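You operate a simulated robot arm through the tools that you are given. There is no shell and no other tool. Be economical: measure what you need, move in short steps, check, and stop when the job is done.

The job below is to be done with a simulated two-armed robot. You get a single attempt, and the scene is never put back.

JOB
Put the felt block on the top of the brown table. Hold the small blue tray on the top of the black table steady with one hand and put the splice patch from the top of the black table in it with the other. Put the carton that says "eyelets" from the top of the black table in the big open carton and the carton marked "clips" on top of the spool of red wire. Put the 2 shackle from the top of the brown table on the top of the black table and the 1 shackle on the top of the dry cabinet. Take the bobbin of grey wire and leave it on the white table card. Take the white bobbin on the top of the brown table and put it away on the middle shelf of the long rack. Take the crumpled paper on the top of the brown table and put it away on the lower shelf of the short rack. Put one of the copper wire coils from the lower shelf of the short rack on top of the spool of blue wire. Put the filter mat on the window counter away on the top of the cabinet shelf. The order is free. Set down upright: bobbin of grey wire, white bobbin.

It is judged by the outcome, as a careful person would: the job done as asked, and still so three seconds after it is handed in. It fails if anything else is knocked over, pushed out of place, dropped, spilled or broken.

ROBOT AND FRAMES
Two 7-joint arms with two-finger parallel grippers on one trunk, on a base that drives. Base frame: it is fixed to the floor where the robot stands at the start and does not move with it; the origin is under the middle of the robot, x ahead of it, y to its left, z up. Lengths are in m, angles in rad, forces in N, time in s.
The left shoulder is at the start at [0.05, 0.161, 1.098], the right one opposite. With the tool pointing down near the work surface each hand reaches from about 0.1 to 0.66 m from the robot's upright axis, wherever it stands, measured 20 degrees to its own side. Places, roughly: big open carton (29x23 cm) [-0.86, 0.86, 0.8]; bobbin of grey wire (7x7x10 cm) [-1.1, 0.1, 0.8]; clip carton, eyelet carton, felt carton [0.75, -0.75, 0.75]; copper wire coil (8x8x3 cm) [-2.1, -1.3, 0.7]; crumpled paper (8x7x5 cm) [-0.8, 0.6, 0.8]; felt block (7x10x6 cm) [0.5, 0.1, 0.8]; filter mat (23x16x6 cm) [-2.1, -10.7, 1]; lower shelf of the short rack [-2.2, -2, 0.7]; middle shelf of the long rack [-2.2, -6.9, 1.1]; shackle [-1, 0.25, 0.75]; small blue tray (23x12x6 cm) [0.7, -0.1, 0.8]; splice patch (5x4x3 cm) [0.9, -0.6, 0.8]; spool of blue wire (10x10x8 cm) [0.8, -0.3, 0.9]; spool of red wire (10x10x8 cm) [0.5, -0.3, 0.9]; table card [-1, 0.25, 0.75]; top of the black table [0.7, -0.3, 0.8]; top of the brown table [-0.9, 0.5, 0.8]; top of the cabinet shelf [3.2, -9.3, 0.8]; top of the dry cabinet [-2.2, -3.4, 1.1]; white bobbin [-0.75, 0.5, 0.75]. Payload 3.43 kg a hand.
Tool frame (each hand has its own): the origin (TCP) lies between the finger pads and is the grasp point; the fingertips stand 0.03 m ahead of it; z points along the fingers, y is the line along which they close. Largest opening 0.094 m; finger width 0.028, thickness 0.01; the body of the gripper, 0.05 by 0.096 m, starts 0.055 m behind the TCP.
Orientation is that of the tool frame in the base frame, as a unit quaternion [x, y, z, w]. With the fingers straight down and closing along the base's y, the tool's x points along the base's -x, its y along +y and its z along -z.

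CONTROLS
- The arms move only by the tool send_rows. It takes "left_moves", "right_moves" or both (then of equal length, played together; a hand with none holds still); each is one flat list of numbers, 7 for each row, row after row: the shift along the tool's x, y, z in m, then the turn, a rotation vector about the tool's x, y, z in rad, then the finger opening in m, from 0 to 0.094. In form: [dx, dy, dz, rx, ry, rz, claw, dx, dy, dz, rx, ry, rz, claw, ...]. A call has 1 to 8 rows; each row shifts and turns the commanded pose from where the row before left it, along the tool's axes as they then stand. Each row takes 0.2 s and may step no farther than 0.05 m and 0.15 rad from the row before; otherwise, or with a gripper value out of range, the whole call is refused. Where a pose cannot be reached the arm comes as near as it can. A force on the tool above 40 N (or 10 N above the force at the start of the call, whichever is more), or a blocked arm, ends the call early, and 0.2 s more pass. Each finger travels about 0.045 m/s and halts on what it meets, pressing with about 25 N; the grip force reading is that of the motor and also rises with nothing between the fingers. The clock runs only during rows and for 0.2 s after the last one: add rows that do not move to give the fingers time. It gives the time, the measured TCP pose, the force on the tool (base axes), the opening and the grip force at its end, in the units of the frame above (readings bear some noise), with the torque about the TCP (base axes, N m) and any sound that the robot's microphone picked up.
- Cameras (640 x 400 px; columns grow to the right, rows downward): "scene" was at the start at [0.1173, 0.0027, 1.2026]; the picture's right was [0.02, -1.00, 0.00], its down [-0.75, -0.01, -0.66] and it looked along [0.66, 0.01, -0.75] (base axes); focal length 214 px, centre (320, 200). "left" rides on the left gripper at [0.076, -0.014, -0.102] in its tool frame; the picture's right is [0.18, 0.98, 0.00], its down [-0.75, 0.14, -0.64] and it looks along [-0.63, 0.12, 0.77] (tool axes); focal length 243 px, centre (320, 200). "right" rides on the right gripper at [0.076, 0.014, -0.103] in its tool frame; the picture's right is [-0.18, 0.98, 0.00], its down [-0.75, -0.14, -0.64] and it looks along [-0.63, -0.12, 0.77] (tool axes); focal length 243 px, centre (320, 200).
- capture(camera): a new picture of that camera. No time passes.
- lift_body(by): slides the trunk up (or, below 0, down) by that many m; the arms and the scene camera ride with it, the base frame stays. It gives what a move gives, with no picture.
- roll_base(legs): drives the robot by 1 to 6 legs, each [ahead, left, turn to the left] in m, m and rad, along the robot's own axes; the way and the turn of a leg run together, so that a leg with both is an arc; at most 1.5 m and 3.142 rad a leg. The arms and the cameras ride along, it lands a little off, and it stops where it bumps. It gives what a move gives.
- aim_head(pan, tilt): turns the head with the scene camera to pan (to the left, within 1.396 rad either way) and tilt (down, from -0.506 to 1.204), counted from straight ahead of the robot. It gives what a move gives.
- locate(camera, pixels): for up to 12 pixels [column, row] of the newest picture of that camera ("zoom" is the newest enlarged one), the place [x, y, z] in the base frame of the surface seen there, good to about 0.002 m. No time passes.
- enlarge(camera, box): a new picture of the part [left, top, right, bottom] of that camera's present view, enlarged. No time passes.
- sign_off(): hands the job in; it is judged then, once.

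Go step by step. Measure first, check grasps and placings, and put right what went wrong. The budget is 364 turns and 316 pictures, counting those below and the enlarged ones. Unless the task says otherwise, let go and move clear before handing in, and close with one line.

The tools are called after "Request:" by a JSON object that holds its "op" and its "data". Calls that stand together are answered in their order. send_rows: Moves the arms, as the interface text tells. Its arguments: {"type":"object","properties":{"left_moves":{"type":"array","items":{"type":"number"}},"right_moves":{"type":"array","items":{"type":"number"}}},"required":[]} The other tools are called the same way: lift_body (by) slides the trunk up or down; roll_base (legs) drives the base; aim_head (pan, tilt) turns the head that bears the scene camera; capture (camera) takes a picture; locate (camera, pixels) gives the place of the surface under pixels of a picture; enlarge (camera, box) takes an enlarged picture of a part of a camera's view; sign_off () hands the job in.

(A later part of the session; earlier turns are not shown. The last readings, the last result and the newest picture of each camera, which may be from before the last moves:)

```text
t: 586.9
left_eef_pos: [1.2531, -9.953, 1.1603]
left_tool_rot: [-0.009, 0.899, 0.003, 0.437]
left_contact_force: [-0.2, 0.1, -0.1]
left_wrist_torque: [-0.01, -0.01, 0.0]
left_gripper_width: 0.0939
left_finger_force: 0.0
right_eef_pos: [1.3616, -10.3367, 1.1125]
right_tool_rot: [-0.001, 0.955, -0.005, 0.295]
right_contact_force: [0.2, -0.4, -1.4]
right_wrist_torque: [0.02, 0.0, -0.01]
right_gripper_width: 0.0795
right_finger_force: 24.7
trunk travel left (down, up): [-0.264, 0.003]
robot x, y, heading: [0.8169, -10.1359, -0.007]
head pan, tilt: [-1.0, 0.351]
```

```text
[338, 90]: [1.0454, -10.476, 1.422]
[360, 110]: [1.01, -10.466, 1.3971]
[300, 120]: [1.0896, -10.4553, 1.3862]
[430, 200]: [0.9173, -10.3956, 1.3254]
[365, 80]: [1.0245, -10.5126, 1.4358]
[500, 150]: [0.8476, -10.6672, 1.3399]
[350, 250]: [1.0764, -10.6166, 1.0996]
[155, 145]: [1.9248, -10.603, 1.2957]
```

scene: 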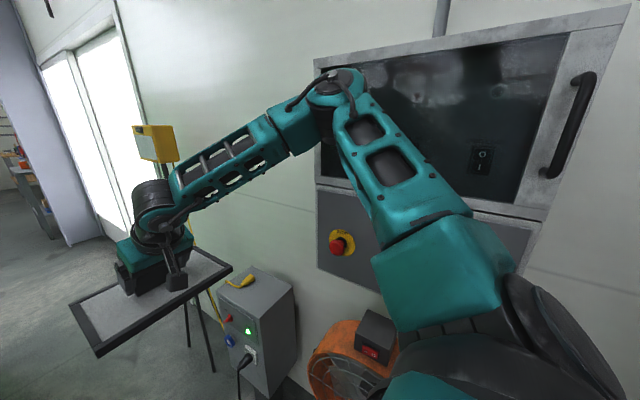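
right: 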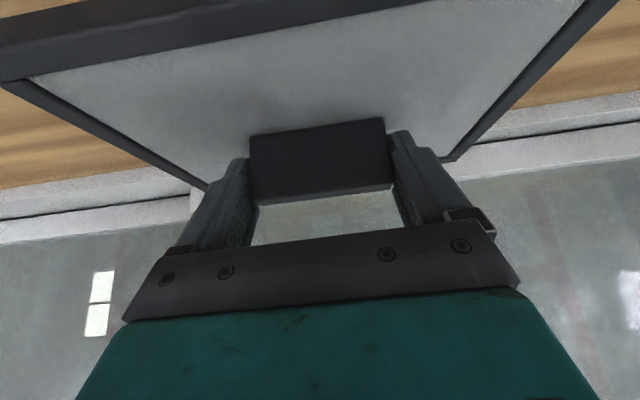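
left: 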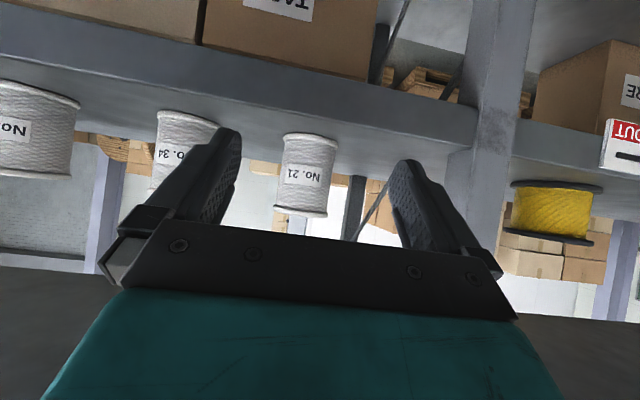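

Elbows are ±0.4 m out. I tuck them by stretching both arms forward and inward.

Request:
{"op": "send_rows", "data": {"left_moves": [-0.0247, -0.012, 0.0315, 0, 0, 0, 0.05, -0.0247, -0.012, 0.0315, 0, 0, 0, 0.05, -0.0247, -0.012, 0.0315, 0, 0, 0, 0.05, -0.0185, -0.012, 0.0236, 0, 0, 0, 0.05, -0.0185, -0.012, 0.0236, 0, 0, 0, 0.05], "right_moves": [-0.0165, 0.012, 0.0113, 0, 0, 0, 0.05, -0.0165, 0.012, 0.0113, 0, 0, 0, 0.05, -0.0165, 0.012, 0.0113, 0, 0, 0, 0.05, -0.0165, 0.012, 0.0113, 0, 0, 0, 0.05, -0.0165, 0.012, 0.0113, 0, 0, 0, 0.05]}}

Request:
{"op": "capture", "data": {"camera": "scene"}}

Request:
{"op": "locate", "data": {"camera": "scene", "pixels": [[338, 90], [320, 130], [360, 120], [300, 140], [380, 150]]}}

```text
t: 588.1
left_eef_pos: [1.4354, -10.0104, 1.1604]
left_tool_rot: [-0.008, 0.9, 0.003, 0.437]
left_contact_force: [-0.3, 0.5, -0.6]
left_wrist_torque: [-0.01, 0.03, -0.01]
left_gripper_width: 0.05
left_finger_force: 0.1
right_eef_pos: [1.4204, -10.3126, 1.118]
right_tool_rot: [-0.001, 0.956, -0.007, 0.295]
right_contact_force: [-0.2, 0.1, -1.5]
right_wrist_torque: [-0.01, 0.01, 0.02]
right_gripper_width: 0.0796
right_finger_force: 24.8
right hand out of reach, approached as far as the arm can: row 3, 4, 5
trunk travel left (down, up): [-0.264, 0.003]
robot x, y, heading: [0.8141, -10.1363, -0.007]
head pan, tilt: [-1.0, 0.351]
```

```text
130 pictures are left
```

scene: 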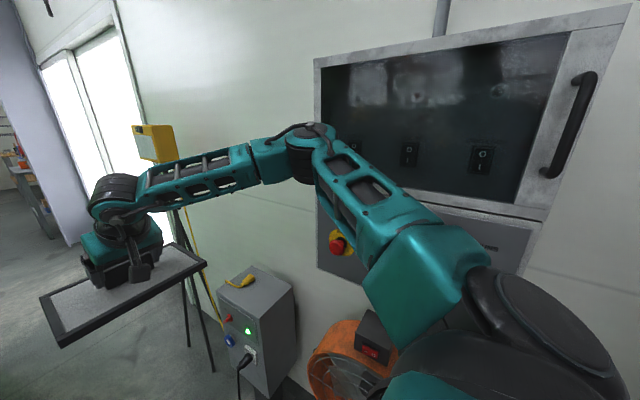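

```text
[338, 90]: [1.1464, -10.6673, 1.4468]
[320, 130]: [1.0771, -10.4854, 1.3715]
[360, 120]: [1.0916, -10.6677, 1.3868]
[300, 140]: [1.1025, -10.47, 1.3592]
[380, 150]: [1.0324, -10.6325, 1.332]
```

The right elbow stays ~0.36 m out. The tripod's head top is ≈1.4 m, so I raise the right hand to lift the elbow above it, and measure both elbows again.

Request:
{"op": "send_rows", "data": {"right_moves": [-0.0, 0.0, 0, 0, 0, 0, 0.05, -0.0254, 0, -0.0371, 0, 0, 0, 0.05, -0.0254, 0, -0.0371, 0, 0, 0, 0.05, -0.0254, 0, -0.0371, 0, 0, 0, 0.05, -0.0254, 0, -0.0371, 0, 0, 0, 0.05]}}

Request:
{"op": "capture", "data": {"camera": "scene"}}

Request:
{"op": "aim_head", "data": {"pan": 0.9, "tilt": 0.35}}

Request:
{"op": "capture", "data": {"camera": "scene"}}

```text
t: 589.3
left_eef_pos: [1.4357, -10.0104, 1.162]
left_tool_rot: [-0.008, 0.899, 0.002, 0.437]
left_contact_force: [-1.0, 0.1, 0.0]
left_wrist_torque: [-0.01, 0.0, -0.02]
left_gripper_width: 0.0499
left_finger_force: 0.1
right_eef_pos: [1.4147, -10.3312, 1.2949]
right_tool_rot: [-0.001, 0.955, -0.007, 0.296]
right_contact_force: [-0.1, -0.3, -0.2]
right_wrist_torque: [0.04, -0.02, 0.0]
right_gripper_width: 0.0797
right_finger_force: 25.0
right hand out of reach, approached as far as the arm can: row 4, 5
trunk travel left (down, up): [-0.264, 0.003]
robot x, y, heading: [0.8206, -10.1349, -0.012]
head pan, tilt: [-1.0, 0.351]
```

```text
129 pictures are left
```

scene: 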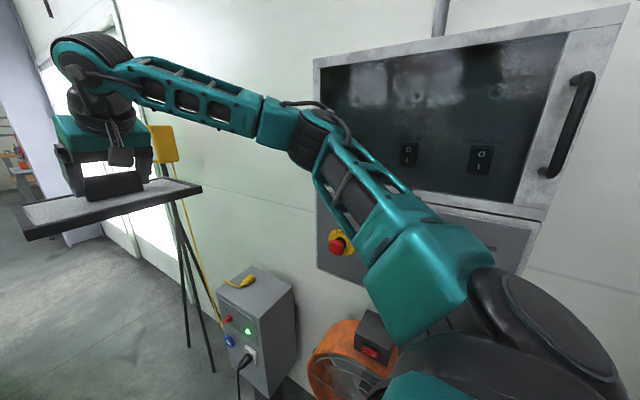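

```text
t: 591.2
left_eef_pos: [1.4349, -10.0102, 1.1606]
left_tool_rot: [-0.008, 0.9, 0.002, 0.437]
left_contact_force: [-0.5, 0.2, 0.2]
left_wrist_torque: [0.0, -0.01, 0.04]
left_gripper_width: 0.0498
left_finger_force: 0.1
right_eef_pos: [1.4147, -10.331, 1.2937]
right_tool_rot: [-0.001, 0.955, -0.007, 0.297]
right_contact_force: [0.2, -0.2, -1.2]
right_wrist_torque: [0.01, 0.0, -0.01]
right_gripper_width: 0.0796
right_finger_force: 25.0
trunk travel left (down, up): [-0.264, 0.003]
robot x, y, heading: [0.8207, -10.1347, -0.003]
head pan, tilt: [0.901, 0.351]
```

```text
128 pictures are left
```

scene: 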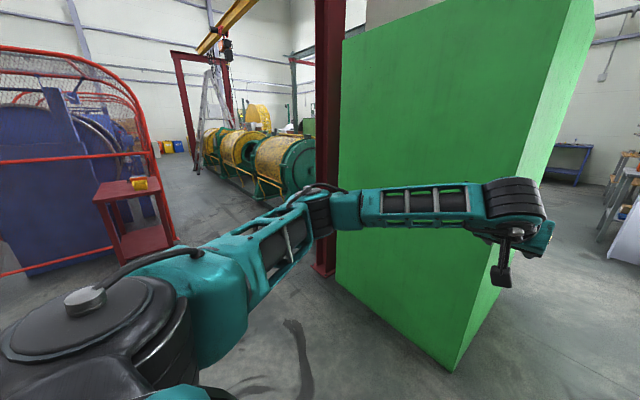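

Request:
{"op": "locate", "data": {"camera": "scene", "pixels": [[325, 195], [345, 205], [300, 215], [270, 235], [400, 200], [320, 225]]}}

```text
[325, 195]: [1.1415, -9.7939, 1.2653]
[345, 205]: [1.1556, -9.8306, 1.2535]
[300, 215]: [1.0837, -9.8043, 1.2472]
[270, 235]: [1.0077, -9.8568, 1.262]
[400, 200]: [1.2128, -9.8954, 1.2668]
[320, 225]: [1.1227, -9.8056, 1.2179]
```

Left elbow now 0.345 m out. Before choosing a route I measure my own base's half-width by looking down.

Request:
{"op": "aim_head", "data": {"pan": 1.1, "tilt": 1.2}}

Request:
{"op": "capture", "data": {"camera": "scene"}}

```text
t: 592.4
left_eef_pos: [1.4356, -10.0101, 1.1608]
left_tool_rot: [-0.008, 0.899, 0.002, 0.437]
left_contact_force: [-0.7, 0.2, 0.7]
left_wrist_torque: [0.03, 0.0, 0.04]
left_gripper_width: 0.0502
left_finger_force: 0.0
right_eef_pos: [1.4148, -10.3312, 1.2935]
right_tool_rot: [-0.001, 0.955, -0.006, 0.296]
right_contact_force: [0.4, 0.3, -1.7]
right_wrist_torque: [0.01, 0.0, 0.0]
right_gripper_width: 0.0796
right_finger_force: 24.7
trunk travel left (down, up): [-0.264, 0.003]
robot x, y, heading: [0.8158, -10.1352, -0.006]
head pan, tilt: [1.1, 1.201]
```

```text
127 pictures are left
```

scene: 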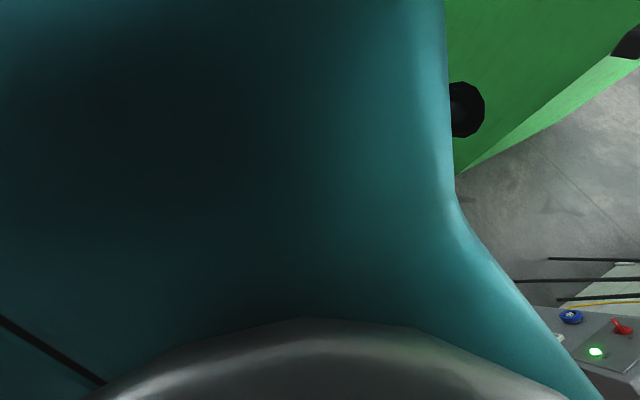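

Request:
{"op": "aim_head", "data": {"pan": 0.0, "tilt": 1.2}}

Request:
{"op": "capture", "data": {"camera": "scene"}}

```text
t: 593.7
left_eef_pos: [1.4354, -10.0107, 1.1617]
left_tool_rot: [-0.008, 0.899, 0.002, 0.437]
left_contact_force: [0.7, -0.1, 0.2]
left_wrist_torque: [-0.02, 0.0, 0.03]
left_gripper_width: 0.0499
left_finger_force: 0.0
right_eef_pos: [1.4164, -10.3316, 1.2938]
right_tool_rot: [-0.001, 0.955, -0.006, 0.296]
right_contact_force: [-0.7, 0.2, -0.5]
right_wrist_torque: [0.04, 0.04, 0.01]
right_gripper_width: 0.0797
right_finger_force: 25.0
trunk travel left (down, up): [-0.264, 0.003]
robot x, y, heading: [0.8171, -10.1366, -0.009]
head pan, tilt: [0.0, 1.201]
```

```text
126 pictures are left
```

scene: 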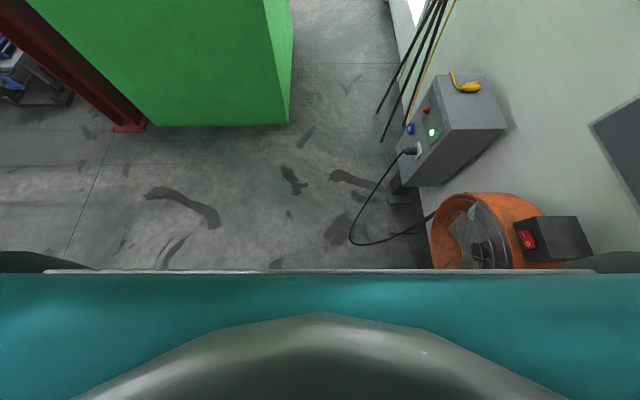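

The gap is too tight to risk the tripod. A straight aisle leads north at x≈1.3 (I saw the start-area bins through it), so I'll go around the machine line. I tuck, go to (0.9,-8.6) and face north.

Request:
{"op": "roll_base", "data": {"legs": [[0, 1.45, 0], [0.0, 0, 1.57]]}}

Request:
{"op": "aim_head", "data": {"pan": 0.0, "tilt": 0.25}}

Request:
{"op": "capture", "data": {"camera": "scene"}}

```text
t: 604.7
left_eef_pos: [0.7426, -8.0554, 1.1606]
left_tool_rot: [-0.63, 0.642, 0.305, 0.313]
left_contact_force: [0.2, 0.6, 0.2]
left_wrist_torque: [-0.03, -0.03, -0.03]
left_gripper_width: 0.05
left_finger_force: 0.0
right_eef_pos: [1.0634, -8.0878, 1.2936]
right_tool_rot: [-0.664, 0.687, 0.2, 0.217]
right_contact_force: [-0.9, 0.2, -1.6]
right_wrist_torque: [-0.01, -0.02, 0.01]
right_gripper_width: 0.0794
right_finger_force: 24.9
trunk travel left (down, up): [-0.264, 0.003]
robot x, y, heading: [0.8451, -8.6786, 1.528]
head pan, tilt: [0.0, 1.201]
```

```text
t: 605.9
left_eef_pos: [0.7439, -8.0547, 1.1613]
left_tool_rot: [-0.631, 0.641, 0.305, 0.313]
left_contact_force: [-0.5, 0.5, -0.3]
left_wrist_torque: [0.01, 0.01, 0.01]
left_gripper_width: 0.0499
left_finger_force: 0.0
right_eef_pos: [1.0635, -8.0877, 1.2941]
right_tool_rot: [-0.663, 0.688, 0.2, 0.217]
right_contact_force: [-0.4, 0.3, -1.9]
right_wrist_torque: [-0.01, -0.01, 0.0]
right_gripper_width: 0.0798
right_finger_force: 24.5
trunk travel left (down, up): [-0.264, 0.003]
robot x, y, heading: [0.8486, -8.6772, 1.529]
head pan, tilt: [0.0, 0.25]
```

```text
125 pictures are left
```

scene: 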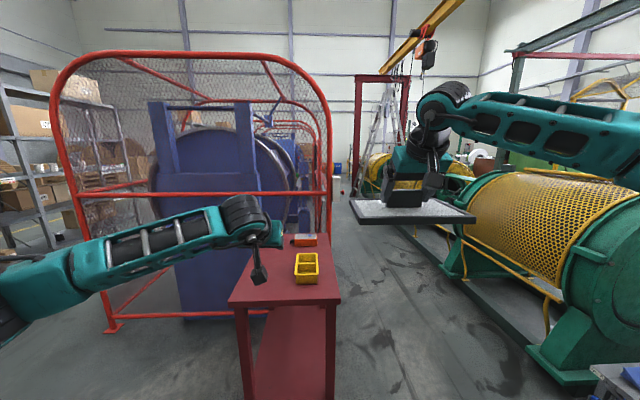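

Request:
{"op": "locate", "data": {"camera": "scene", "pixels": [[338, 300], [335, 398], [330, 230], [580, 385], [540, 355], [450, 275], [470, 300], [350, 195], [370, 190], [400, 250], [425, 225]]}}

Request:
{"op": "enlarge", "data": {"camera": "scene", "box": [300, 60, 500, 280]}}

```text
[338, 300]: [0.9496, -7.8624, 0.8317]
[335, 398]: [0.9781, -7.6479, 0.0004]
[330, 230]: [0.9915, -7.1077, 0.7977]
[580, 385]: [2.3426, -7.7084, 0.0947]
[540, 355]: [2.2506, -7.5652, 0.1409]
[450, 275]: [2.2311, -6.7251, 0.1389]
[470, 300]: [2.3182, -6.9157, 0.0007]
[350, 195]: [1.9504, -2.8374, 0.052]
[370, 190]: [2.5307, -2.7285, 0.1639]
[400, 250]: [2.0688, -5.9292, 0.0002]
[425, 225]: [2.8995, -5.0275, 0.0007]
```

```text
1.82 times, centred on (400, 170) of scene
```

zoom: 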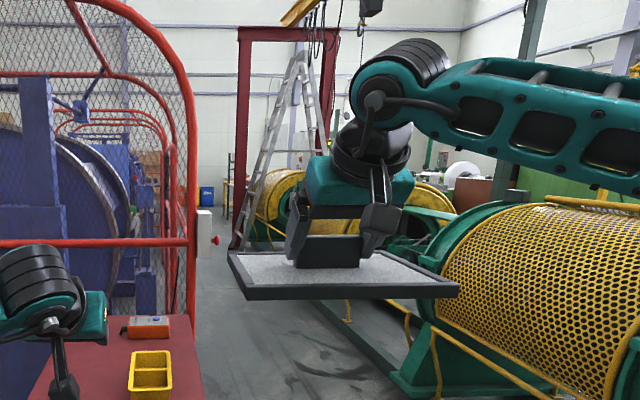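

The aisle runs x≈0.99–2.15. I shift to x≈1.5 and go north in stages.

Request:
{"op": "roll_base", "data": {"legs": [[0, -0.68, 0.04], [1.5, 0, 0], [1.0, 0, 0]]}}

Request:
{"op": "capture", "data": {"camera": "scene"}}

```text
t: 621.4
left_eef_pos: [1.3654, -5.5884, 1.1621]
left_tool_rot: [0.649, -0.622, -0.314, -0.304]
left_contact_force: [0.4, 0.0, 0.5]
left_wrist_torque: [0.0, -0.05, 0.03]
left_gripper_width: 0.0501
left_finger_force: 0.0
right_eef_pos: [1.685, -5.6025, 1.294]
right_tool_rot: [0.684, -0.667, -0.206, -0.211]
right_contact_force: [-0.3, -0.3, -1.3]
right_wrist_torque: [-0.04, -0.01, 0.02]
right_gripper_width: 0.0796
right_finger_force: 24.9
trunk travel left (down, up): [-0.264, 0.003]
robot x, y, heading: [1.5034, -6.2028, 1.585]
head pan, tilt: [0.0, 0.25]
```

```text
123 pictures are left
```

scene: 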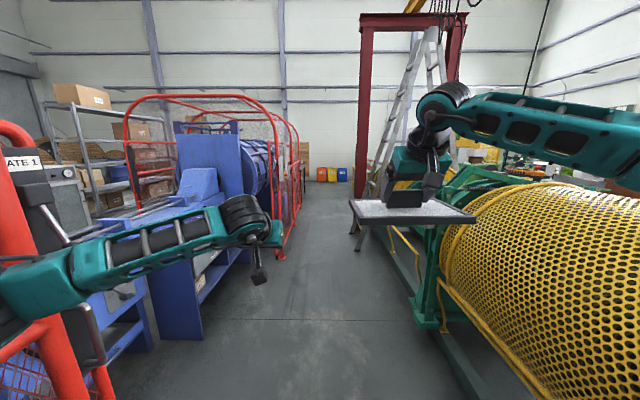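

Request:
{"op": "locate", "data": {"camera": "scene", "pixels": [[357, 250], [360, 215], [280, 258], [225, 270], [415, 290], [440, 330], [372, 200], [340, 185], [320, 190]]}}

```text
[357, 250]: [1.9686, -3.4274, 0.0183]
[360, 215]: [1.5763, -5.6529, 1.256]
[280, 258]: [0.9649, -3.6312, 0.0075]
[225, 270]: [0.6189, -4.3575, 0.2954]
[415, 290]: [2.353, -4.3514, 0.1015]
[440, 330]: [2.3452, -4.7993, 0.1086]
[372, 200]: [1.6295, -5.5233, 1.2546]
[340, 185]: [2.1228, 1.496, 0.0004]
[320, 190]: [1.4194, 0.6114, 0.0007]
```

Ladder foot at (1.97,-3.43), fence at 0.965: enough for x≈1.47. I continue north to y≈-1.3.

Request:
{"op": "roll_base", "data": {"legs": [[0, 0.03, -0.015], [1.5, 0, 0], [1.5, 0, 0], [1.5, 0, 0], [0.3, 0, 0]]}}

Request:
{"op": "aim_head", "data": {"pan": -0.9, "tilt": 0.25}}

Request:
{"op": "capture", "data": {"camera": "scene"}}

```text
t: 645.0
left_eef_pos: [1.3626, -0.7869, 1.1598]
left_tool_rot: [0.643, -0.629, -0.311, -0.307]
left_contact_force: [0.1, 0.1, -0.2]
left_wrist_torque: [0.0, 0.02, 0.0]
left_gripper_width: 0.0501
left_finger_force: 0.0
right_eef_pos: [1.6847, -0.8042, 1.2926]
right_tool_rot: [0.677, -0.674, -0.204, -0.213]
right_contact_force: [1.3, -0.2, -1.4]
right_wrist_torque: [-0.02, -0.05, 0.02]
right_gripper_width: 0.0796
right_finger_force: 24.7
trunk travel left (down, up): [-0.264, 0.003]
robot x, y, heading: [1.4865, -1.4034, 1.57]
head pan, tilt: [0.0, 0.25]
```

```text
t: 646.2
left_eef_pos: [1.3625, -0.7872, 1.1603]
left_tool_rot: [0.642, -0.629, -0.311, -0.308]
left_contact_force: [-0.4, 0.2, -0.8]
left_wrist_torque: [0.04, 0.01, 0.04]
left_gripper_width: 0.05
left_finger_force: 0.0
right_eef_pos: [1.6831, -0.8048, 1.2943]
right_tool_rot: [0.677, -0.673, -0.206, -0.213]
right_contact_force: [0.0, 0.0, -1.7]
right_wrist_torque: [-0.04, -0.01, -0.01]
right_gripper_width: 0.0796
right_finger_force: 24.6
trunk travel left (down, up): [-0.264, 0.003]
robot x, y, heading: [1.4921, -1.4017, 1.564]
head pan, tilt: [-0.901, 0.25]
```

```text
122 pictures are left
```

scene: 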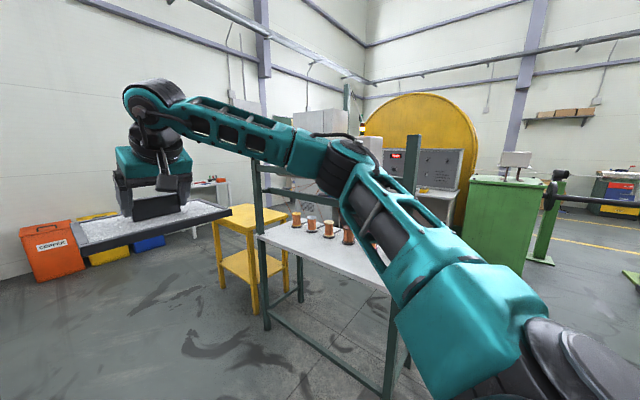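

I turn to face east and look for a passage.

Request:
{"op": "roll_base", "data": {"legs": [[0, 0, -1.56]]}}

Request:
{"op": "aim_head", "data": {"pan": -0.2, "tilt": 0.3}}

Request:
{"op": "capture", "data": {"camera": "scene"}}

```text
t: 650.4
left_eef_pos: [2.1075, -1.2792, 1.1599]
left_tool_rot: [-0.01, 0.9, 0.003, 0.437]
left_contact_force: [-0.4, 0.2, 0.4]
left_wrist_torque: [0.03, 0.0, -0.01]
left_gripper_width: 0.0501
left_finger_force: 0.1
right_eef_pos: [2.0876, -1.5992, 1.2948]
right_tool_rot: [-0.002, 0.955, -0.006, 0.296]
right_contact_force: [-0.3, -0.2, -1.9]
right_wrist_torque: [0.01, 0.01, 0.0]
right_gripper_width: 0.0798
right_finger_force: 25.7
trunk travel left (down, up): [-0.264, 0.003]
robot x, y, heading: [1.4864, -1.406, -0.011]
head pan, tilt: [-0.901, 0.25]
```

```text
t: 651.5
left_eef_pos: [2.1065, -1.2792, 1.1614]
left_tool_rot: [-0.01, 0.899, 0.003, 0.437]
left_contact_force: [0.1, 0.5, 0.0]
left_wrist_torque: [-0.01, 0.0, -0.01]
left_gripper_width: 0.0497
left_finger_force: 0.0
right_eef_pos: [2.0875, -1.6, 1.2945]
right_tool_rot: [-0.001, 0.955, -0.007, 0.295]
right_contact_force: [-0.3, 0.3, -0.6]
right_wrist_torque: [0.04, -0.02, 0.01]
right_gripper_width: 0.0795
right_finger_force: 25.0
trunk travel left (down, up): [-0.264, 0.003]
robot x, y, heading: [1.4863, -1.4029, -0.009]
head pan, tilt: [-0.201, 0.3]
```

```text
121 pictures are left
```

scene: 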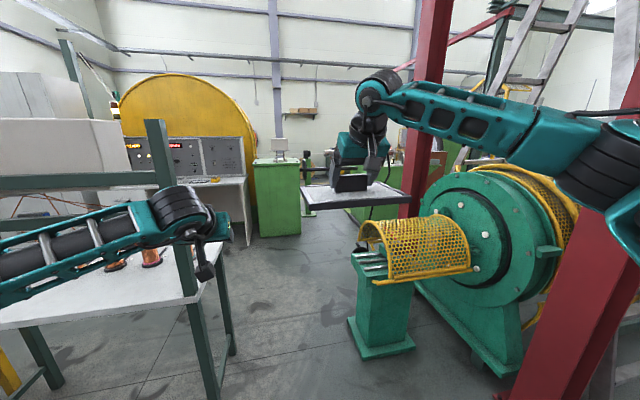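

Request:
{"op": "locate", "data": {"camera": "scene", "pixels": [[208, 390], [232, 352], [352, 330], [375, 358], [412, 345], [258, 232], [300, 232], [345, 250], [335, 215], [310, 210], [375, 240], [248, 242]]}}

Request:
{"op": "enlarge", "data": {"camera": "scene", "box": [230, 130, 440, 290]}}

```text
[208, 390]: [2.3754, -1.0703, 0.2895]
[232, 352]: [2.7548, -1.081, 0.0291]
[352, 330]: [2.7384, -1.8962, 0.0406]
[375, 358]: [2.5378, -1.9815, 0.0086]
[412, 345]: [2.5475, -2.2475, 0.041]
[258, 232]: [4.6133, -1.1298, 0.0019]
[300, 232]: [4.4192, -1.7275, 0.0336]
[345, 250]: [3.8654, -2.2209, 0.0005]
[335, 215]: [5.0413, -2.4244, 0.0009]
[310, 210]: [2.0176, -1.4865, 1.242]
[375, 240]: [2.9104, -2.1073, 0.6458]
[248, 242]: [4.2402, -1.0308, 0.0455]
```

```text
2.50 times, centred on (335, 210) of scene
```

zoom: 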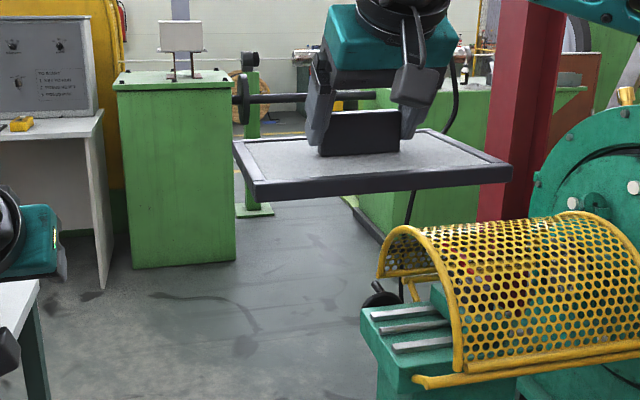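

The gap between bench (y -1.07) and drum stand (y -1.90) is 0.83 m, and my elbows pass above the stand. I centre at y=-1.49 and go through to x≈3.2.

Request:
{"op": "roll_base", "data": {"legs": [[0, -0.09, 0.01]]}}

Request:
{"op": "aim_head", "data": {"pan": 0.0, "tilt": 0.6}}

Request:
{"op": "capture", "data": {"camera": "scene"}}

```text
t: 652.6
left_eef_pos: [2.1056, -1.3628, 1.1605]
left_tool_rot: [-0.013, 0.899, 0.004, 0.437]
left_contact_force: [0.6, -0.4, 0.2]
left_wrist_torque: [-0.01, -0.02, 0.0]
left_gripper_width: 0.05
left_finger_force: 0.1
right_eef_pos: [2.0886, -1.6837, 1.2949]
right_tool_rot: [-0.006, 0.955, -0.005, 0.296]
right_contact_force: [0.0, -0.6, -1.4]
right_wrist_torque: [0.01, 0.01, 0.02]
right_gripper_width: 0.0795
right_finger_force: 25.1
trunk travel left (down, up): [-0.264, 0.003]
robot x, y, heading: [1.4888, -1.4964, -0.001]
head pan, tilt: [-0.201, 0.3]
```

```text
t: 653.4
left_eef_pos: [2.1054, -1.3611, 1.1609]
left_tool_rot: [-0.014, 0.899, 0.005, 0.437]
left_contact_force: [0.0, -0.3, -0.2]
left_wrist_torque: [0.01, 0.01, -0.02]
left_gripper_width: 0.0501
left_finger_force: 0.0
right_eef_pos: [2.0893, -1.6835, 1.2941]
right_tool_rot: [-0.007, 0.956, -0.005, 0.294]
right_contact_force: [0.4, -0.1, -2.3]
right_wrist_torque: [0.0, 0.0, 0.0]
right_gripper_width: 0.0797
right_finger_force: 25.0
trunk travel left (down, up): [-0.264, 0.003]
robot x, y, heading: [1.4891, -1.4913, 0.002]
head pan, tilt: [0.0, 0.6]
```

```text
119 pictures are left
```

scene: 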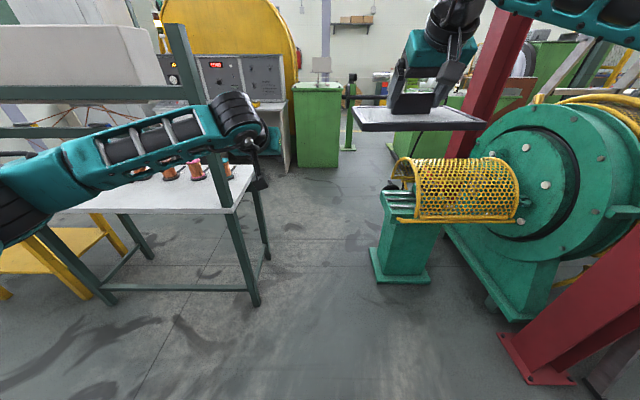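

Request:
{"op": "locate", "data": {"camera": "scene", "pixels": [[258, 303], [262, 258], [222, 180], [252, 175], [196, 100], [378, 250], [372, 278], [430, 285], [403, 170], [415, 210], [500, 335], [590, 290]]}}

```text
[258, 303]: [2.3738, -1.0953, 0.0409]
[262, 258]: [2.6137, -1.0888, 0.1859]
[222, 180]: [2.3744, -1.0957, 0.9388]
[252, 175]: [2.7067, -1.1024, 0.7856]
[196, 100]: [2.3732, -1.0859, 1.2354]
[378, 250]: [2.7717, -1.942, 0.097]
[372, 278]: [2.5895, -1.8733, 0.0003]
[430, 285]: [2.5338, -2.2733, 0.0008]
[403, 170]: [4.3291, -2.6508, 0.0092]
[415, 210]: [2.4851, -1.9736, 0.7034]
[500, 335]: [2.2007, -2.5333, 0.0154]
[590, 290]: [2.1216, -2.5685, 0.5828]
```

Clear width 0.77 m, I'm centred. I tuck the left hand a little more and drive through.

Request:
{"op": "send_rows", "data": {"left_moves": [-0.01, -0.03, 0.013, 0, 0, 0, 0.05, 0, -0.03, 0, 0, 0, 0, 0.05]}}

Request:
{"op": "roll_base", "data": {"legs": [[0.9, 0.0, 0.0]]}}

Request:
{"op": "capture", "data": {"camera": "scene"}}

```text
t: 654.0
left_eef_pos: [2.1223, -1.4204, 1.1614]
left_tool_rot: [-0.014, 0.9, 0.005, 0.436]
left_contact_force: [-0.5, 0.2, 0.4]
left_wrist_torque: [0.02, 0.0, -0.02]
left_gripper_width: 0.0498
left_finger_force: 0.1
right_eef_pos: [2.0894, -1.6833, 1.2936]
right_tool_rot: [-0.007, 0.955, -0.005, 0.296]
right_contact_force: [0.2, 0.0, -2.2]
right_wrist_torque: [0.01, 0.0, 0.03]
right_gripper_width: 0.0799
right_finger_force: 25.1
trunk travel left (down, up): [-0.264, 0.003]
robot x, y, heading: [1.4892, -1.4934, 0.003]
head pan, tilt: [0.0, 0.6]
```

```text
t: 658.8
left_eef_pos: [3.0229, -1.4189, 1.1614]
left_tool_rot: [-0.013, 0.9, 0.004, 0.436]
left_contact_force: [-0.7, 0.7, -0.3]
left_wrist_torque: [0.01, 0.01, 0.01]
left_gripper_width: 0.05
left_finger_force: 0.0
right_eef_pos: [2.987, -1.6806, 1.2941]
right_tool_rot: [-0.007, 0.956, -0.004, 0.294]
right_contact_force: [0.0, 0.2, -0.5]
right_wrist_torque: [0.01, 0.04, 0.03]
right_gripper_width: 0.0798
right_finger_force: 24.7
trunk travel left (down, up): [-0.264, 0.003]
robot x, y, heading: [2.3874, -1.4911, 0.003]
head pan, tilt: [0.0, 0.6]
```

```text
118 pictures are left
```

scene: 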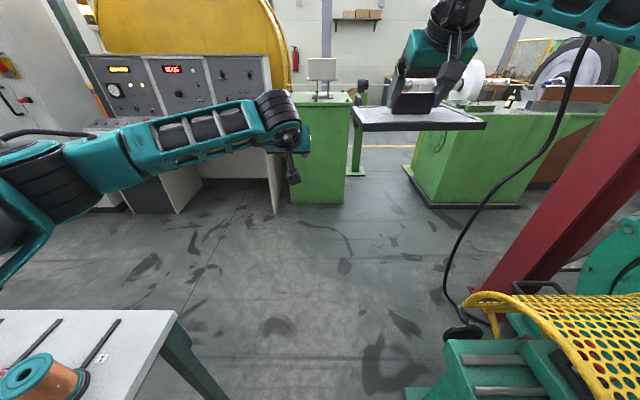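

Request:
{"op": "locate", "data": {"camera": "scene", "pixels": [[580, 70], [545, 140], [480, 205], [448, 260], [463, 335], [490, 280], [430, 200], [345, 195], [300, 200], [405, 170], [430, 390]]}}

```text
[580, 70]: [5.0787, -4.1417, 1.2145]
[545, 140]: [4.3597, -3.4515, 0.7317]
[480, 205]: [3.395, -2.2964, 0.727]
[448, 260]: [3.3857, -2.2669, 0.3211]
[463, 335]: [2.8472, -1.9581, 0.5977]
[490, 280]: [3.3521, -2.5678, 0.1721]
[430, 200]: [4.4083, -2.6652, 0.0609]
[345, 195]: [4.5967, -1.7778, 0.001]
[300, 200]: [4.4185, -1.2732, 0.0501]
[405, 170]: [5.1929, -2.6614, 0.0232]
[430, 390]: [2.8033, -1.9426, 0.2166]
```

I proceed to x≈3.85, then face south to see the east aisle.

Request:
{"op": "roll_base", "data": {"legs": [[1.2, 0.0, 0.0], [0, 0, -1.57]]}}

Request:
{"op": "aim_head", "data": {"pan": 0.0, "tilt": 0.35}}

Request:
{"op": "capture", "data": {"camera": "scene"}}

```text
t: 668.6
left_eef_pos: [3.6568, -2.1235, 1.1613]
left_tool_rot: [0.627, 0.646, -0.305, 0.312]
left_contact_force: [-0.2, -0.1, 0.2]
left_wrist_torque: [0.02, 0.01, 0.0]
left_gripper_width: 0.0499
left_finger_force: 0.0
right_eef_pos: [3.3923, -2.09, 1.2936]
right_tool_rot: [0.671, 0.68, -0.212, 0.205]
right_contact_force: [0.1, 0.1, -1.0]
right_wrist_torque: [0.03, -0.01, 0.01]
right_gripper_width: 0.0795
right_finger_force: 24.9
trunk travel left (down, up): [-0.264, 0.003]
robot x, y, heading: [3.5857, -1.4904, -1.564]
head pan, tilt: [0.0, 0.6]
```

```text
t: 669.4
left_eef_pos: [3.6574, -2.1237, 1.1611]
left_tool_rot: [0.626, 0.646, -0.306, 0.312]
left_contact_force: [-0.8, 0.2, -0.1]
left_wrist_torque: [-0.01, -0.01, 0.0]
left_gripper_width: 0.0501
left_finger_force: 0.0
right_eef_pos: [3.3943, -2.0901, 1.2936]
right_tool_rot: [0.671, 0.681, -0.212, 0.205]
right_contact_force: [0.3, -0.7, -1.0]
right_wrist_torque: [0.01, -0.01, 0.04]
right_gripper_width: 0.0793
right_finger_force: 25.3
trunk travel left (down, up): [-0.264, 0.003]
robot x, y, heading: [3.5848, -1.4908, -1.564]
head pan, tilt: [0.0, 0.351]
```

```text
117 pictures are left
```

scene: 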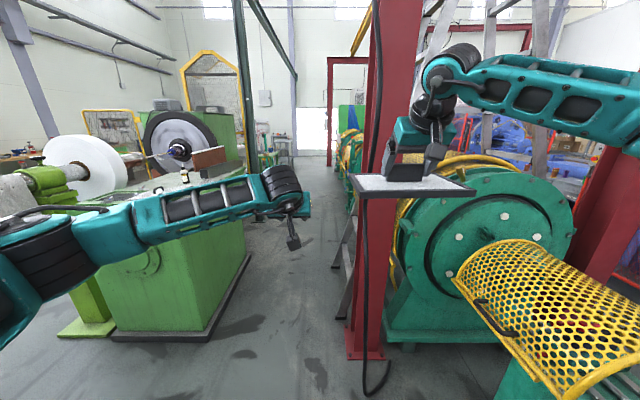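

Request:
{"op": "locate", "data": {"camera": "scene", "pixels": [[248, 258], [208, 338], [362, 350], [365, 300], [340, 250], [345, 225], [262, 200], [290, 165], [335, 170], [345, 130], [300, 190]]}}

Request:
{"op": "enlarge", "data": {"camera": "scene", "box": [220, 80, 400, 260]}}

```text
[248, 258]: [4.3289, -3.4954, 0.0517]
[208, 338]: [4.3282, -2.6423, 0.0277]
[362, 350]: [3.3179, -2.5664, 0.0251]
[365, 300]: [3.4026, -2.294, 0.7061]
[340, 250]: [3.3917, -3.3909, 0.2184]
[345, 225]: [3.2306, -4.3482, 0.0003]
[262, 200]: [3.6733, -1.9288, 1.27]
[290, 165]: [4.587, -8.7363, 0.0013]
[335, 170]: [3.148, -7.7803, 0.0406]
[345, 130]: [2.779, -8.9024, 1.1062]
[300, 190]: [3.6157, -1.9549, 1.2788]
```

```text
2.22 times, centred on (310, 170) of scene
```

zoom: 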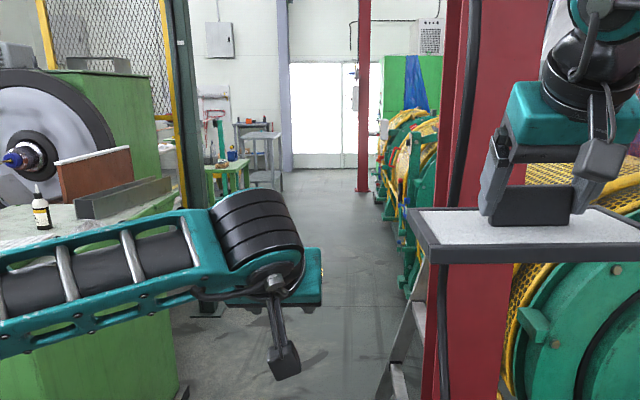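

Aisle between cable/ladder (x≈3.40) and lathe (x=4.33). I centre at x≈3.88 and go south 1.4 m, then look again.

Request:
{"op": "roll_base", "data": {"legs": [[0, 0.295, -0.006], [1.4, 0, 0]]}}

Request:
{"op": "capture", "data": {"camera": "scene"}}

```text
t: 678.0
left_eef_pos: [3.9369, -3.5252, 1.161]
left_tool_rot: [0.63, 0.642, -0.307, 0.311]
left_contact_force: [-0.4, 0.3, 1.4]
left_wrist_torque: [-0.01, 0.02, 0.01]
left_gripper_width: 0.05
left_finger_force: 0.0
right_eef_pos: [3.6738, -3.488, 1.2936]
right_tool_rot: [0.674, 0.677, -0.213, 0.204]
right_contact_force: [0.8, -0.4, -0.5]
right_wrist_torque: [0.01, 0.0, -0.01]
right_gripper_width: 0.0796
right_finger_force: 24.9
trunk travel left (down, up): [-0.264, 0.003]
robot x, y, heading: [3.87, -2.8854, -1.578]
head pan, tilt: [0.0, 0.351]
```

```text
115 pictures are left
```

scene: 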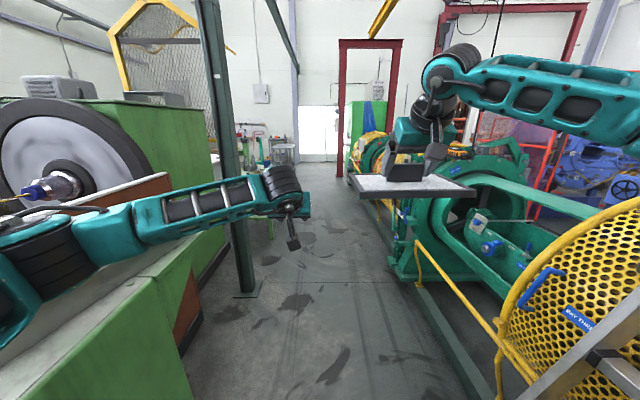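

Request:
{"op": "locate", "data": {"camera": "scene", "pixels": [[250, 292], [236, 294], [225, 120], [397, 265], [480, 370], [430, 300], [190, 340], [355, 180], [270, 225], [500, 330], [345, 165], [435, 240]]}}

```text
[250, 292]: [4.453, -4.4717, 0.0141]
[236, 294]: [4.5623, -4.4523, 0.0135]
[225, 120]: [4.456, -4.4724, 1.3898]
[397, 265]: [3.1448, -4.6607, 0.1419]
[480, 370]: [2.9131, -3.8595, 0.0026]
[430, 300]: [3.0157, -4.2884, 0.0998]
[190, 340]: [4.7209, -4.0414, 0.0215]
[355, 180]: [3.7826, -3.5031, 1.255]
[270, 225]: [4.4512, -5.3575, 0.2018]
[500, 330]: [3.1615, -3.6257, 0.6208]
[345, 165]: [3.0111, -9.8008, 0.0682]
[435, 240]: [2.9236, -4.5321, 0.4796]
```

The aisle widens (3.2–4.45). I continue south to y≈-7.2.

Request:
{"op": "roll_base", "data": {"legs": [[1.5, -0.03, 0], [1.5, 0, 0], [1.3, 0, 0]]}}

Request:
{"op": "aim_head", "data": {"pan": -0.2, "tilt": 0.35}}

Request:
{"op": "capture", "data": {"camera": "scene"}}

```text
refused: leg 1 is longer than a leg can be; nothing moved
```

```text
t: 678.7
left_eef_pos: [3.9357, -3.5236, 1.1606]
left_tool_rot: [0.63, 0.642, -0.307, 0.311]
left_contact_force: [-0.6, -0.3, 0.4]
left_wrist_torque: [-0.01, -0.01, 0.01]
left_gripper_width: 0.0498
left_finger_force: 0.1
right_eef_pos: [3.6745, -3.4871, 1.2943]
right_tool_rot: [0.674, 0.677, -0.213, 0.204]
right_contact_force: [0.9, 0.5, -1.2]
right_wrist_torque: [0.01, -0.02, 0.05]
right_gripper_width: 0.0796
right_finger_force: 25.0
trunk travel left (down, up): [-0.264, 0.003]
robot x, y, heading: [3.8706, -2.8853, -1.577]
head pan, tilt: [-0.201, 0.351]
```

```text
114 pictures are left
```

scene: 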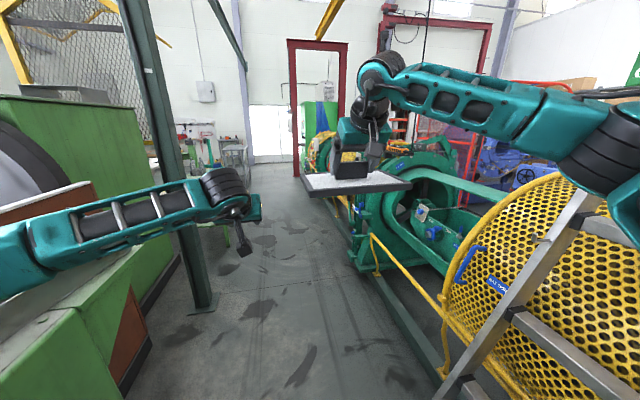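

Request:
{"op": "roll_base", "data": {"legs": [[1.45, 0, 0.007], [1.45, -0.03, 0], [1.3, 0, 0]]}}

Request:
{"op": "capture", "data": {"camera": "scene"}}

```text
t: 698.8
left_eef_pos: [3.7891, -7.7129, 1.1612]
left_tool_rot: [0.64, 0.633, -0.312, 0.306]
left_contact_force: [0.1, 0.4, -0.2]
left_wrist_torque: [0.01, -0.01, -0.02]
left_gripper_width: 0.05
left_finger_force: 0.1
right_eef_pos: [3.5287, -7.6671, 1.2931]
right_tool_rot: [0.685, 0.666, -0.216, 0.201]
right_contact_force: [-0.6, -0.6, -1.0]
right_wrist_torque: [0.04, 0.03, -0.01]
right_gripper_width: 0.0797
right_finger_force: 25.7
trunk travel left (down, up): [-0.264, 0.003]
robot x, y, heading: [3.7438, -7.0786, -1.61]
head pan, tilt: [-0.201, 0.351]
```

```text
113 pictures are left
```

scene: 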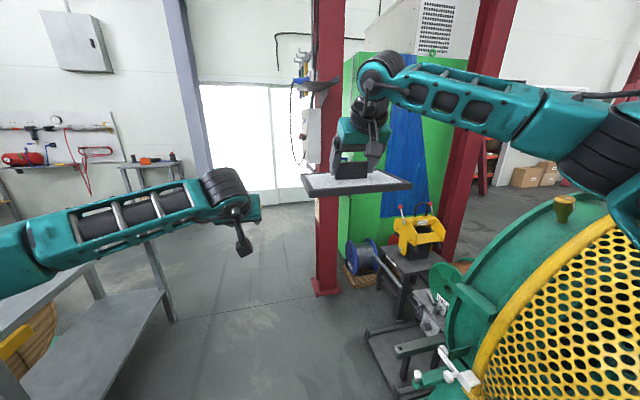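

Request:
{"op": "locate", "data": {"camera": "scene", "pixels": [[325, 288], [345, 240], [340, 215], [405, 200], [160, 310], [85, 290], [360, 265], [375, 380], [310, 130], [250, 200], [300, 75]]}}

Request:
{"op": "aim_head", "data": {"pan": -0.3, "tilt": 0.1}}

Request:
{"op": "capture", "data": {"camera": "scene"}}

```text
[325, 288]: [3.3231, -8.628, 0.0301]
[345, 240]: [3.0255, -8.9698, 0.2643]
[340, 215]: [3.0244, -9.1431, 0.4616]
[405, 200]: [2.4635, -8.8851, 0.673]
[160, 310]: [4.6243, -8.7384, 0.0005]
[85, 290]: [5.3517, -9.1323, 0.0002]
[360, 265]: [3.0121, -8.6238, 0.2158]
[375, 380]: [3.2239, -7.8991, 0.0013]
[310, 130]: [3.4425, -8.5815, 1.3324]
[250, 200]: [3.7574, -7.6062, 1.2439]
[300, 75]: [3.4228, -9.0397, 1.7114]
```

```text
t: 699.6
left_eef_pos: [3.79, -7.7127, 1.1616]
left_tool_rot: [0.64, 0.633, -0.311, 0.305]
left_contact_force: [-0.1, 0.1, -0.2]
left_wrist_torque: [0.01, -0.01, -0.02]
left_gripper_width: 0.0504
left_finger_force: 0.0
right_eef_pos: [3.5284, -7.6671, 1.2939]
right_tool_rot: [0.685, 0.667, -0.216, 0.201]
right_contact_force: [0.5, -0.5, -1.5]
right_wrist_torque: [0.02, -0.03, 0.0]
right_gripper_width: 0.0797
right_finger_force: 25.0
trunk travel left (down, up): [-0.264, 0.003]
robot x, y, heading: [3.7441, -7.0753, -1.608]
head pan, tilt: [-0.3, 0.099]
```

```text
112 pictures are left
```

scene: 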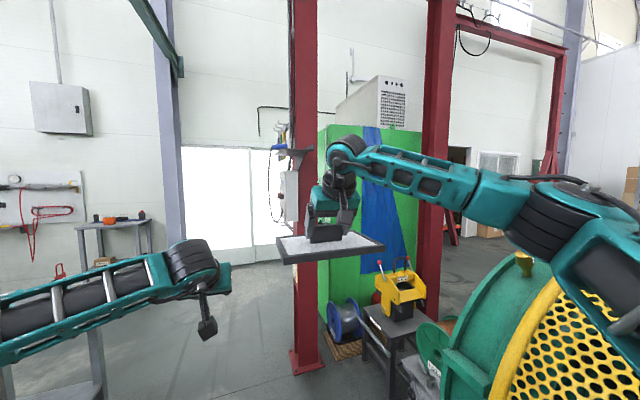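

The goal should be east of the green cabinet (x≥3.02), past the column at (3.32,-8.63). I move to (4.0,-9.2) and look right.

Request:
{"op": "roll_base", "data": {"legs": [[0, 0.25, 0.04], [1.45, 0, 0], [0.6, 0, 0]]}}

Request:
{"op": "aim_head", "data": {"pan": -1.1, "tilt": 0.5}}

Request:
{"op": "capture", "data": {"camera": "scene"}}

```text
t: 711.2
left_eef_pos: [4.0521, -9.7739, 1.1614]
left_tool_rot: [0.63, 0.642, -0.307, 0.311]
left_contact_force: [-0.7, -0.4, -0.1]
left_wrist_torque: [0.01, 0.02, -0.02]
left_gripper_width: 0.0499
left_finger_force: 0.0
right_eef_pos: [3.79, -9.7362, 1.2932]
right_tool_rot: [0.675, 0.677, -0.213, 0.204]
right_contact_force: [-1.0, 0.1, -0.3]
right_wrist_torque: [0.03, 0.0, 0.02]
right_gripper_width: 0.0796
right_finger_force: 25.5
trunk travel left (down, up): [-0.264, 0.003]
robot x, y, heading: [3.9868, -9.1384, -1.574]
head pan, tilt: [-0.3, 0.099]
```

```text
t: 712.4
left_eef_pos: [4.0526, -9.7726, 1.1618]
left_tool_rot: [0.63, 0.642, -0.307, 0.311]
left_contact_force: [-0.7, -0.1, -0.2]
left_wrist_torque: [-0.04, 0.03, 0.0]
left_gripper_width: 0.05
left_finger_force: 0.0
right_eef_pos: [3.79, -9.7355, 1.2942]
right_tool_rot: [0.675, 0.677, -0.212, 0.204]
right_contact_force: [0.4, -0.8, -0.6]
right_wrist_torque: [0.01, -0.01, 0.0]
right_gripper_width: 0.0794
right_finger_force: 24.8
trunk travel left (down, up): [-0.264, 0.003]
robot x, y, heading: [3.9861, -9.1407, -1.579]
head pan, tilt: [-1.1, 0.499]
```

```text
111 pictures are left
```

scene: 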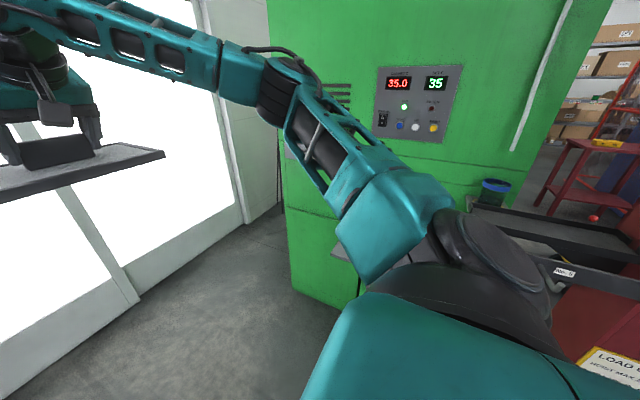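

Request:
{"op": "locate", "data": {"camera": "scene", "pixels": [[560, 228], [500, 208], [600, 245], [345, 260], [600, 360], [560, 272], [320, 285], [415, 100], [495, 190]]}}

Request:
{"op": "roll_base", "data": {"legs": [[0, 0.2, 0], [0, 0, -1.56]]}}

Request:
{"op": "aim_head", "data": {"pan": 0.0, "tilt": 0.5}}

Request:
{"op": "capture", "data": {"camera": "scene"}}

```text
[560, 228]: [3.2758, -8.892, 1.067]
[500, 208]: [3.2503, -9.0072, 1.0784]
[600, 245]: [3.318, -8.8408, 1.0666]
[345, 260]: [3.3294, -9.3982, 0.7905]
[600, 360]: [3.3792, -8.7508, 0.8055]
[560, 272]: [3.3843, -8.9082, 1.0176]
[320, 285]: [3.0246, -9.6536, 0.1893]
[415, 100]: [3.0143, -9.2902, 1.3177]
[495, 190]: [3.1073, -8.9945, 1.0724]
```

```text
t: 717.8
left_eef_pos: [3.5504, -9.2082, 1.161]
left_tool_rot: [0.899, 0.012, -0.437, 0.004]
left_contact_force: [-0.4, -0.4, -0.7]
left_wrist_torque: [0.01, 0.01, 0.02]
left_gripper_width: 0.0498
left_finger_force: 0.1
right_eef_pos: [3.5855, -8.9459, 1.294]
right_tool_rot: [0.956, 0.004, -0.294, -0.006]
right_contact_force: [0.3, 0.4, -0.9]
right_wrist_torque: [-0.02, -0.02, 0.0]
right_gripper_width: 0.0795
right_finger_force: 25.1
trunk travel left (down, up): [-0.264, 0.003]
robot x, y, heading: [4.184, -9.1406, 3.14]
head pan, tilt: [-1.1, 0.499]
```

```text
t: 719.1
left_eef_pos: [3.5488, -9.2075, 1.1613]
left_tool_rot: [0.899, 0.011, -0.437, 0.004]
left_contact_force: [0.4, 0.2, 0.4]
left_wrist_torque: [0.02, 0.02, -0.02]
left_gripper_width: 0.0502
left_finger_force: 0.0
right_eef_pos: [3.5857, -8.9458, 1.2947]
right_tool_rot: [0.955, 0.004, -0.295, -0.005]
right_contact_force: [-0.9, 0.5, -1.2]
right_wrist_torque: [0.01, -0.02, 0.03]
right_gripper_width: 0.0797
right_finger_force: 25.1
trunk travel left (down, up): [-0.264, 0.003]
robot x, y, heading: [4.183, -9.1438, 3.142]
head pan, tilt: [0.0, 0.499]
```

```text
110 pictures are left
```

scene: 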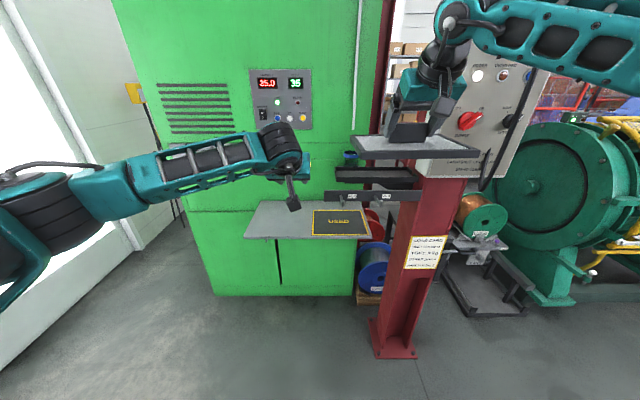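

I see the cabinet shelf at (300,220), with a "USED" marking on its right. I zoom and measure.

Request:
{"op": "enlarge", "data": {"camera": "scene", "box": [220, 130, 440, 290]}}

Request:
{"op": "locate", "data": {"camera": "scene", "pixels": [[246, 236], [370, 236], [262, 203], [362, 205], [340, 222], [315, 215], [363, 215], [330, 196], [415, 198], [340, 175], [385, 220], [400, 300]]}}

```text
2.50 times, centred on (330, 210) of scene
```

zoom: 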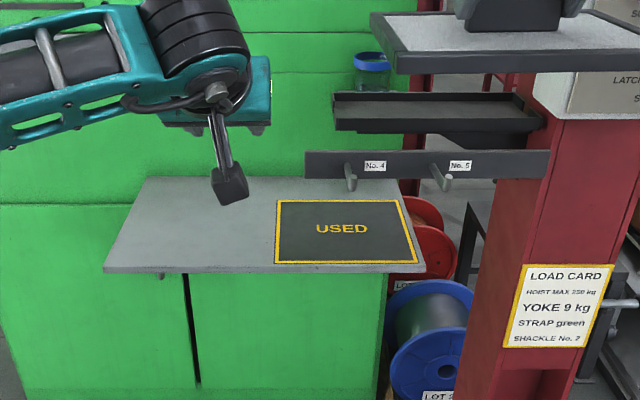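

```text
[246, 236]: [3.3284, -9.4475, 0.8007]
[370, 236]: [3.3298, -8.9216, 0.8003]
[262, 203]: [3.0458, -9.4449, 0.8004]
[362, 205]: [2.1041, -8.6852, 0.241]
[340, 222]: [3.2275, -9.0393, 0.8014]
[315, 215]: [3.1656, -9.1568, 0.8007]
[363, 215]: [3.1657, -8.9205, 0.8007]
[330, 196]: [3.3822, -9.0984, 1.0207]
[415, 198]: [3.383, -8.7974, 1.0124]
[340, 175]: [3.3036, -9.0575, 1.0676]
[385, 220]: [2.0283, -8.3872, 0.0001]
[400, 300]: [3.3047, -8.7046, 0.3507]
```

Shelf: x 3.03–3.33, y -9.45…-8.92, z 0.80; the right part is marked USED, so I use the free left part, centre (3.18,-9.31). I retract the left hand, shift left, lower the trunk and approach.

Request:
{"op": "send_rows", "data": {"left_moves": [0.028, 0.01, -0.035, 0, 0, 0, 0.05, 0.028, 0.01, -0.035, 0, 0, 0, 0.05, 0.028, 0.01, -0.035, 0, 0, 0, 0.05, 0.028, 0.01, -0.035, 0, 0, 0, 0.05, 0.028, 0.01, -0.035, 0, 0, 0, 0.05]}}

Request:
{"op": "roll_base", "data": {"legs": [[0, 0.4, 0]]}}

Request:
{"op": "lift_body", "data": {"by": -0.17}}

Request:
{"op": "roll_base", "data": {"legs": [[0.25, 0, 0]]}}

Request:
{"op": "capture", "data": {"camera": "scene"}}

```text
t: 720.3
left_eef_pos: [3.7774, -9.2527, 1.1595]
left_tool_rot: [0.899, 0.01, -0.438, 0.003]
left_contact_force: [0.2, 1.0, -0.4]
left_wrist_torque: [0.02, 0.0, 0.0]
left_gripper_width: 0.05
left_finger_force: 0.0
right_eef_pos: [3.5857, -8.9464, 1.2939]
right_tool_rot: [0.955, 0.004, -0.296, -0.006]
right_contact_force: [0.5, -0.6, -1.2]
right_wrist_torque: [-0.02, -0.03, -0.02]
right_gripper_width: 0.0797
right_finger_force: 24.9
trunk travel left (down, up): [-0.264, 0.003]
robot x, y, heading: [4.1858, -9.1356, 3.141]
head pan, tilt: [0.0, 0.499]
```

```text
t: 722.8
left_eef_pos: [3.7748, -9.6529, 1.1581]
left_tool_rot: [0.899, 0.013, -0.437, 0.005]
left_contact_force: [-0.2, -0.7, -0.3]
left_wrist_torque: [0.01, 0.0, -0.03]
left_gripper_width: 0.0498
left_finger_force: 0.1
right_eef_pos: [3.5853, -9.3469, 1.2943]
right_tool_rot: [0.956, 0.004, -0.294, -0.007]
right_contact_force: [0.2, -0.3, -0.1]
right_wrist_torque: [0.01, -0.02, -0.01]
right_gripper_width: 0.0796
right_finger_force: 24.4
trunk travel left (down, up): [-0.264, 0.003]
robot x, y, heading: [4.1832, -9.5387, 3.142]
head pan, tilt: [0.0, 0.499]
```

```text
t: 724.7
left_eef_pos: [3.7753, -9.6521, 0.9886]
left_tool_rot: [0.899, 0.012, -0.437, 0.004]
left_contact_force: [-0.5, -0.6, 0.1]
left_wrist_torque: [0.05, 0.03, -0.01]
left_gripper_width: 0.0498
left_finger_force: 0.1
right_eef_pos: [3.5852, -9.3462, 1.1238]
right_tool_rot: [0.955, 0.005, -0.296, -0.004]
right_contact_force: [0.0, -0.6, -0.5]
right_wrist_torque: [-0.03, -0.04, -0.02]
right_gripper_width: 0.0794
right_finger_force: 25.2
trunk travel left (down, up): [-0.094, 0.173]
robot x, y, heading: [4.1857, -9.5363, 3.14]
head pan, tilt: [0.0, 0.499]
```

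```text
t: 726.5
left_eef_pos: [3.5248, -9.651, 0.9889]
left_tool_rot: [0.899, 0.011, -0.437, 0.005]
left_contact_force: [0.0, -0.1, -0.5]
left_wrist_torque: [0.01, -0.01, 0.01]
left_gripper_width: 0.05
left_finger_force: 0.0
right_eef_pos: [3.3357, -9.3449, 1.124]
right_tool_rot: [0.956, 0.005, -0.295, -0.005]
right_contact_force: [-0.2, 0.7, -1.2]
right_wrist_torque: [0.03, -0.05, 0.0]
right_gripper_width: 0.0797
right_finger_force: 25.2
trunk travel left (down, up): [-0.094, 0.173]
robot x, y, heading: [3.936, -9.5385, 3.142]
head pan, tilt: [0.0, 0.499]
```

```text
108 pictures are left
```

scene: 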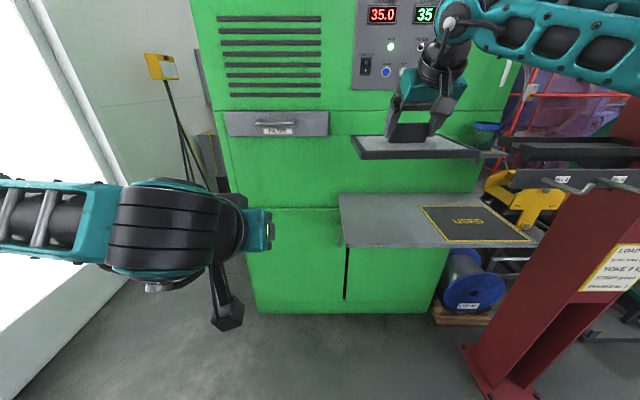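

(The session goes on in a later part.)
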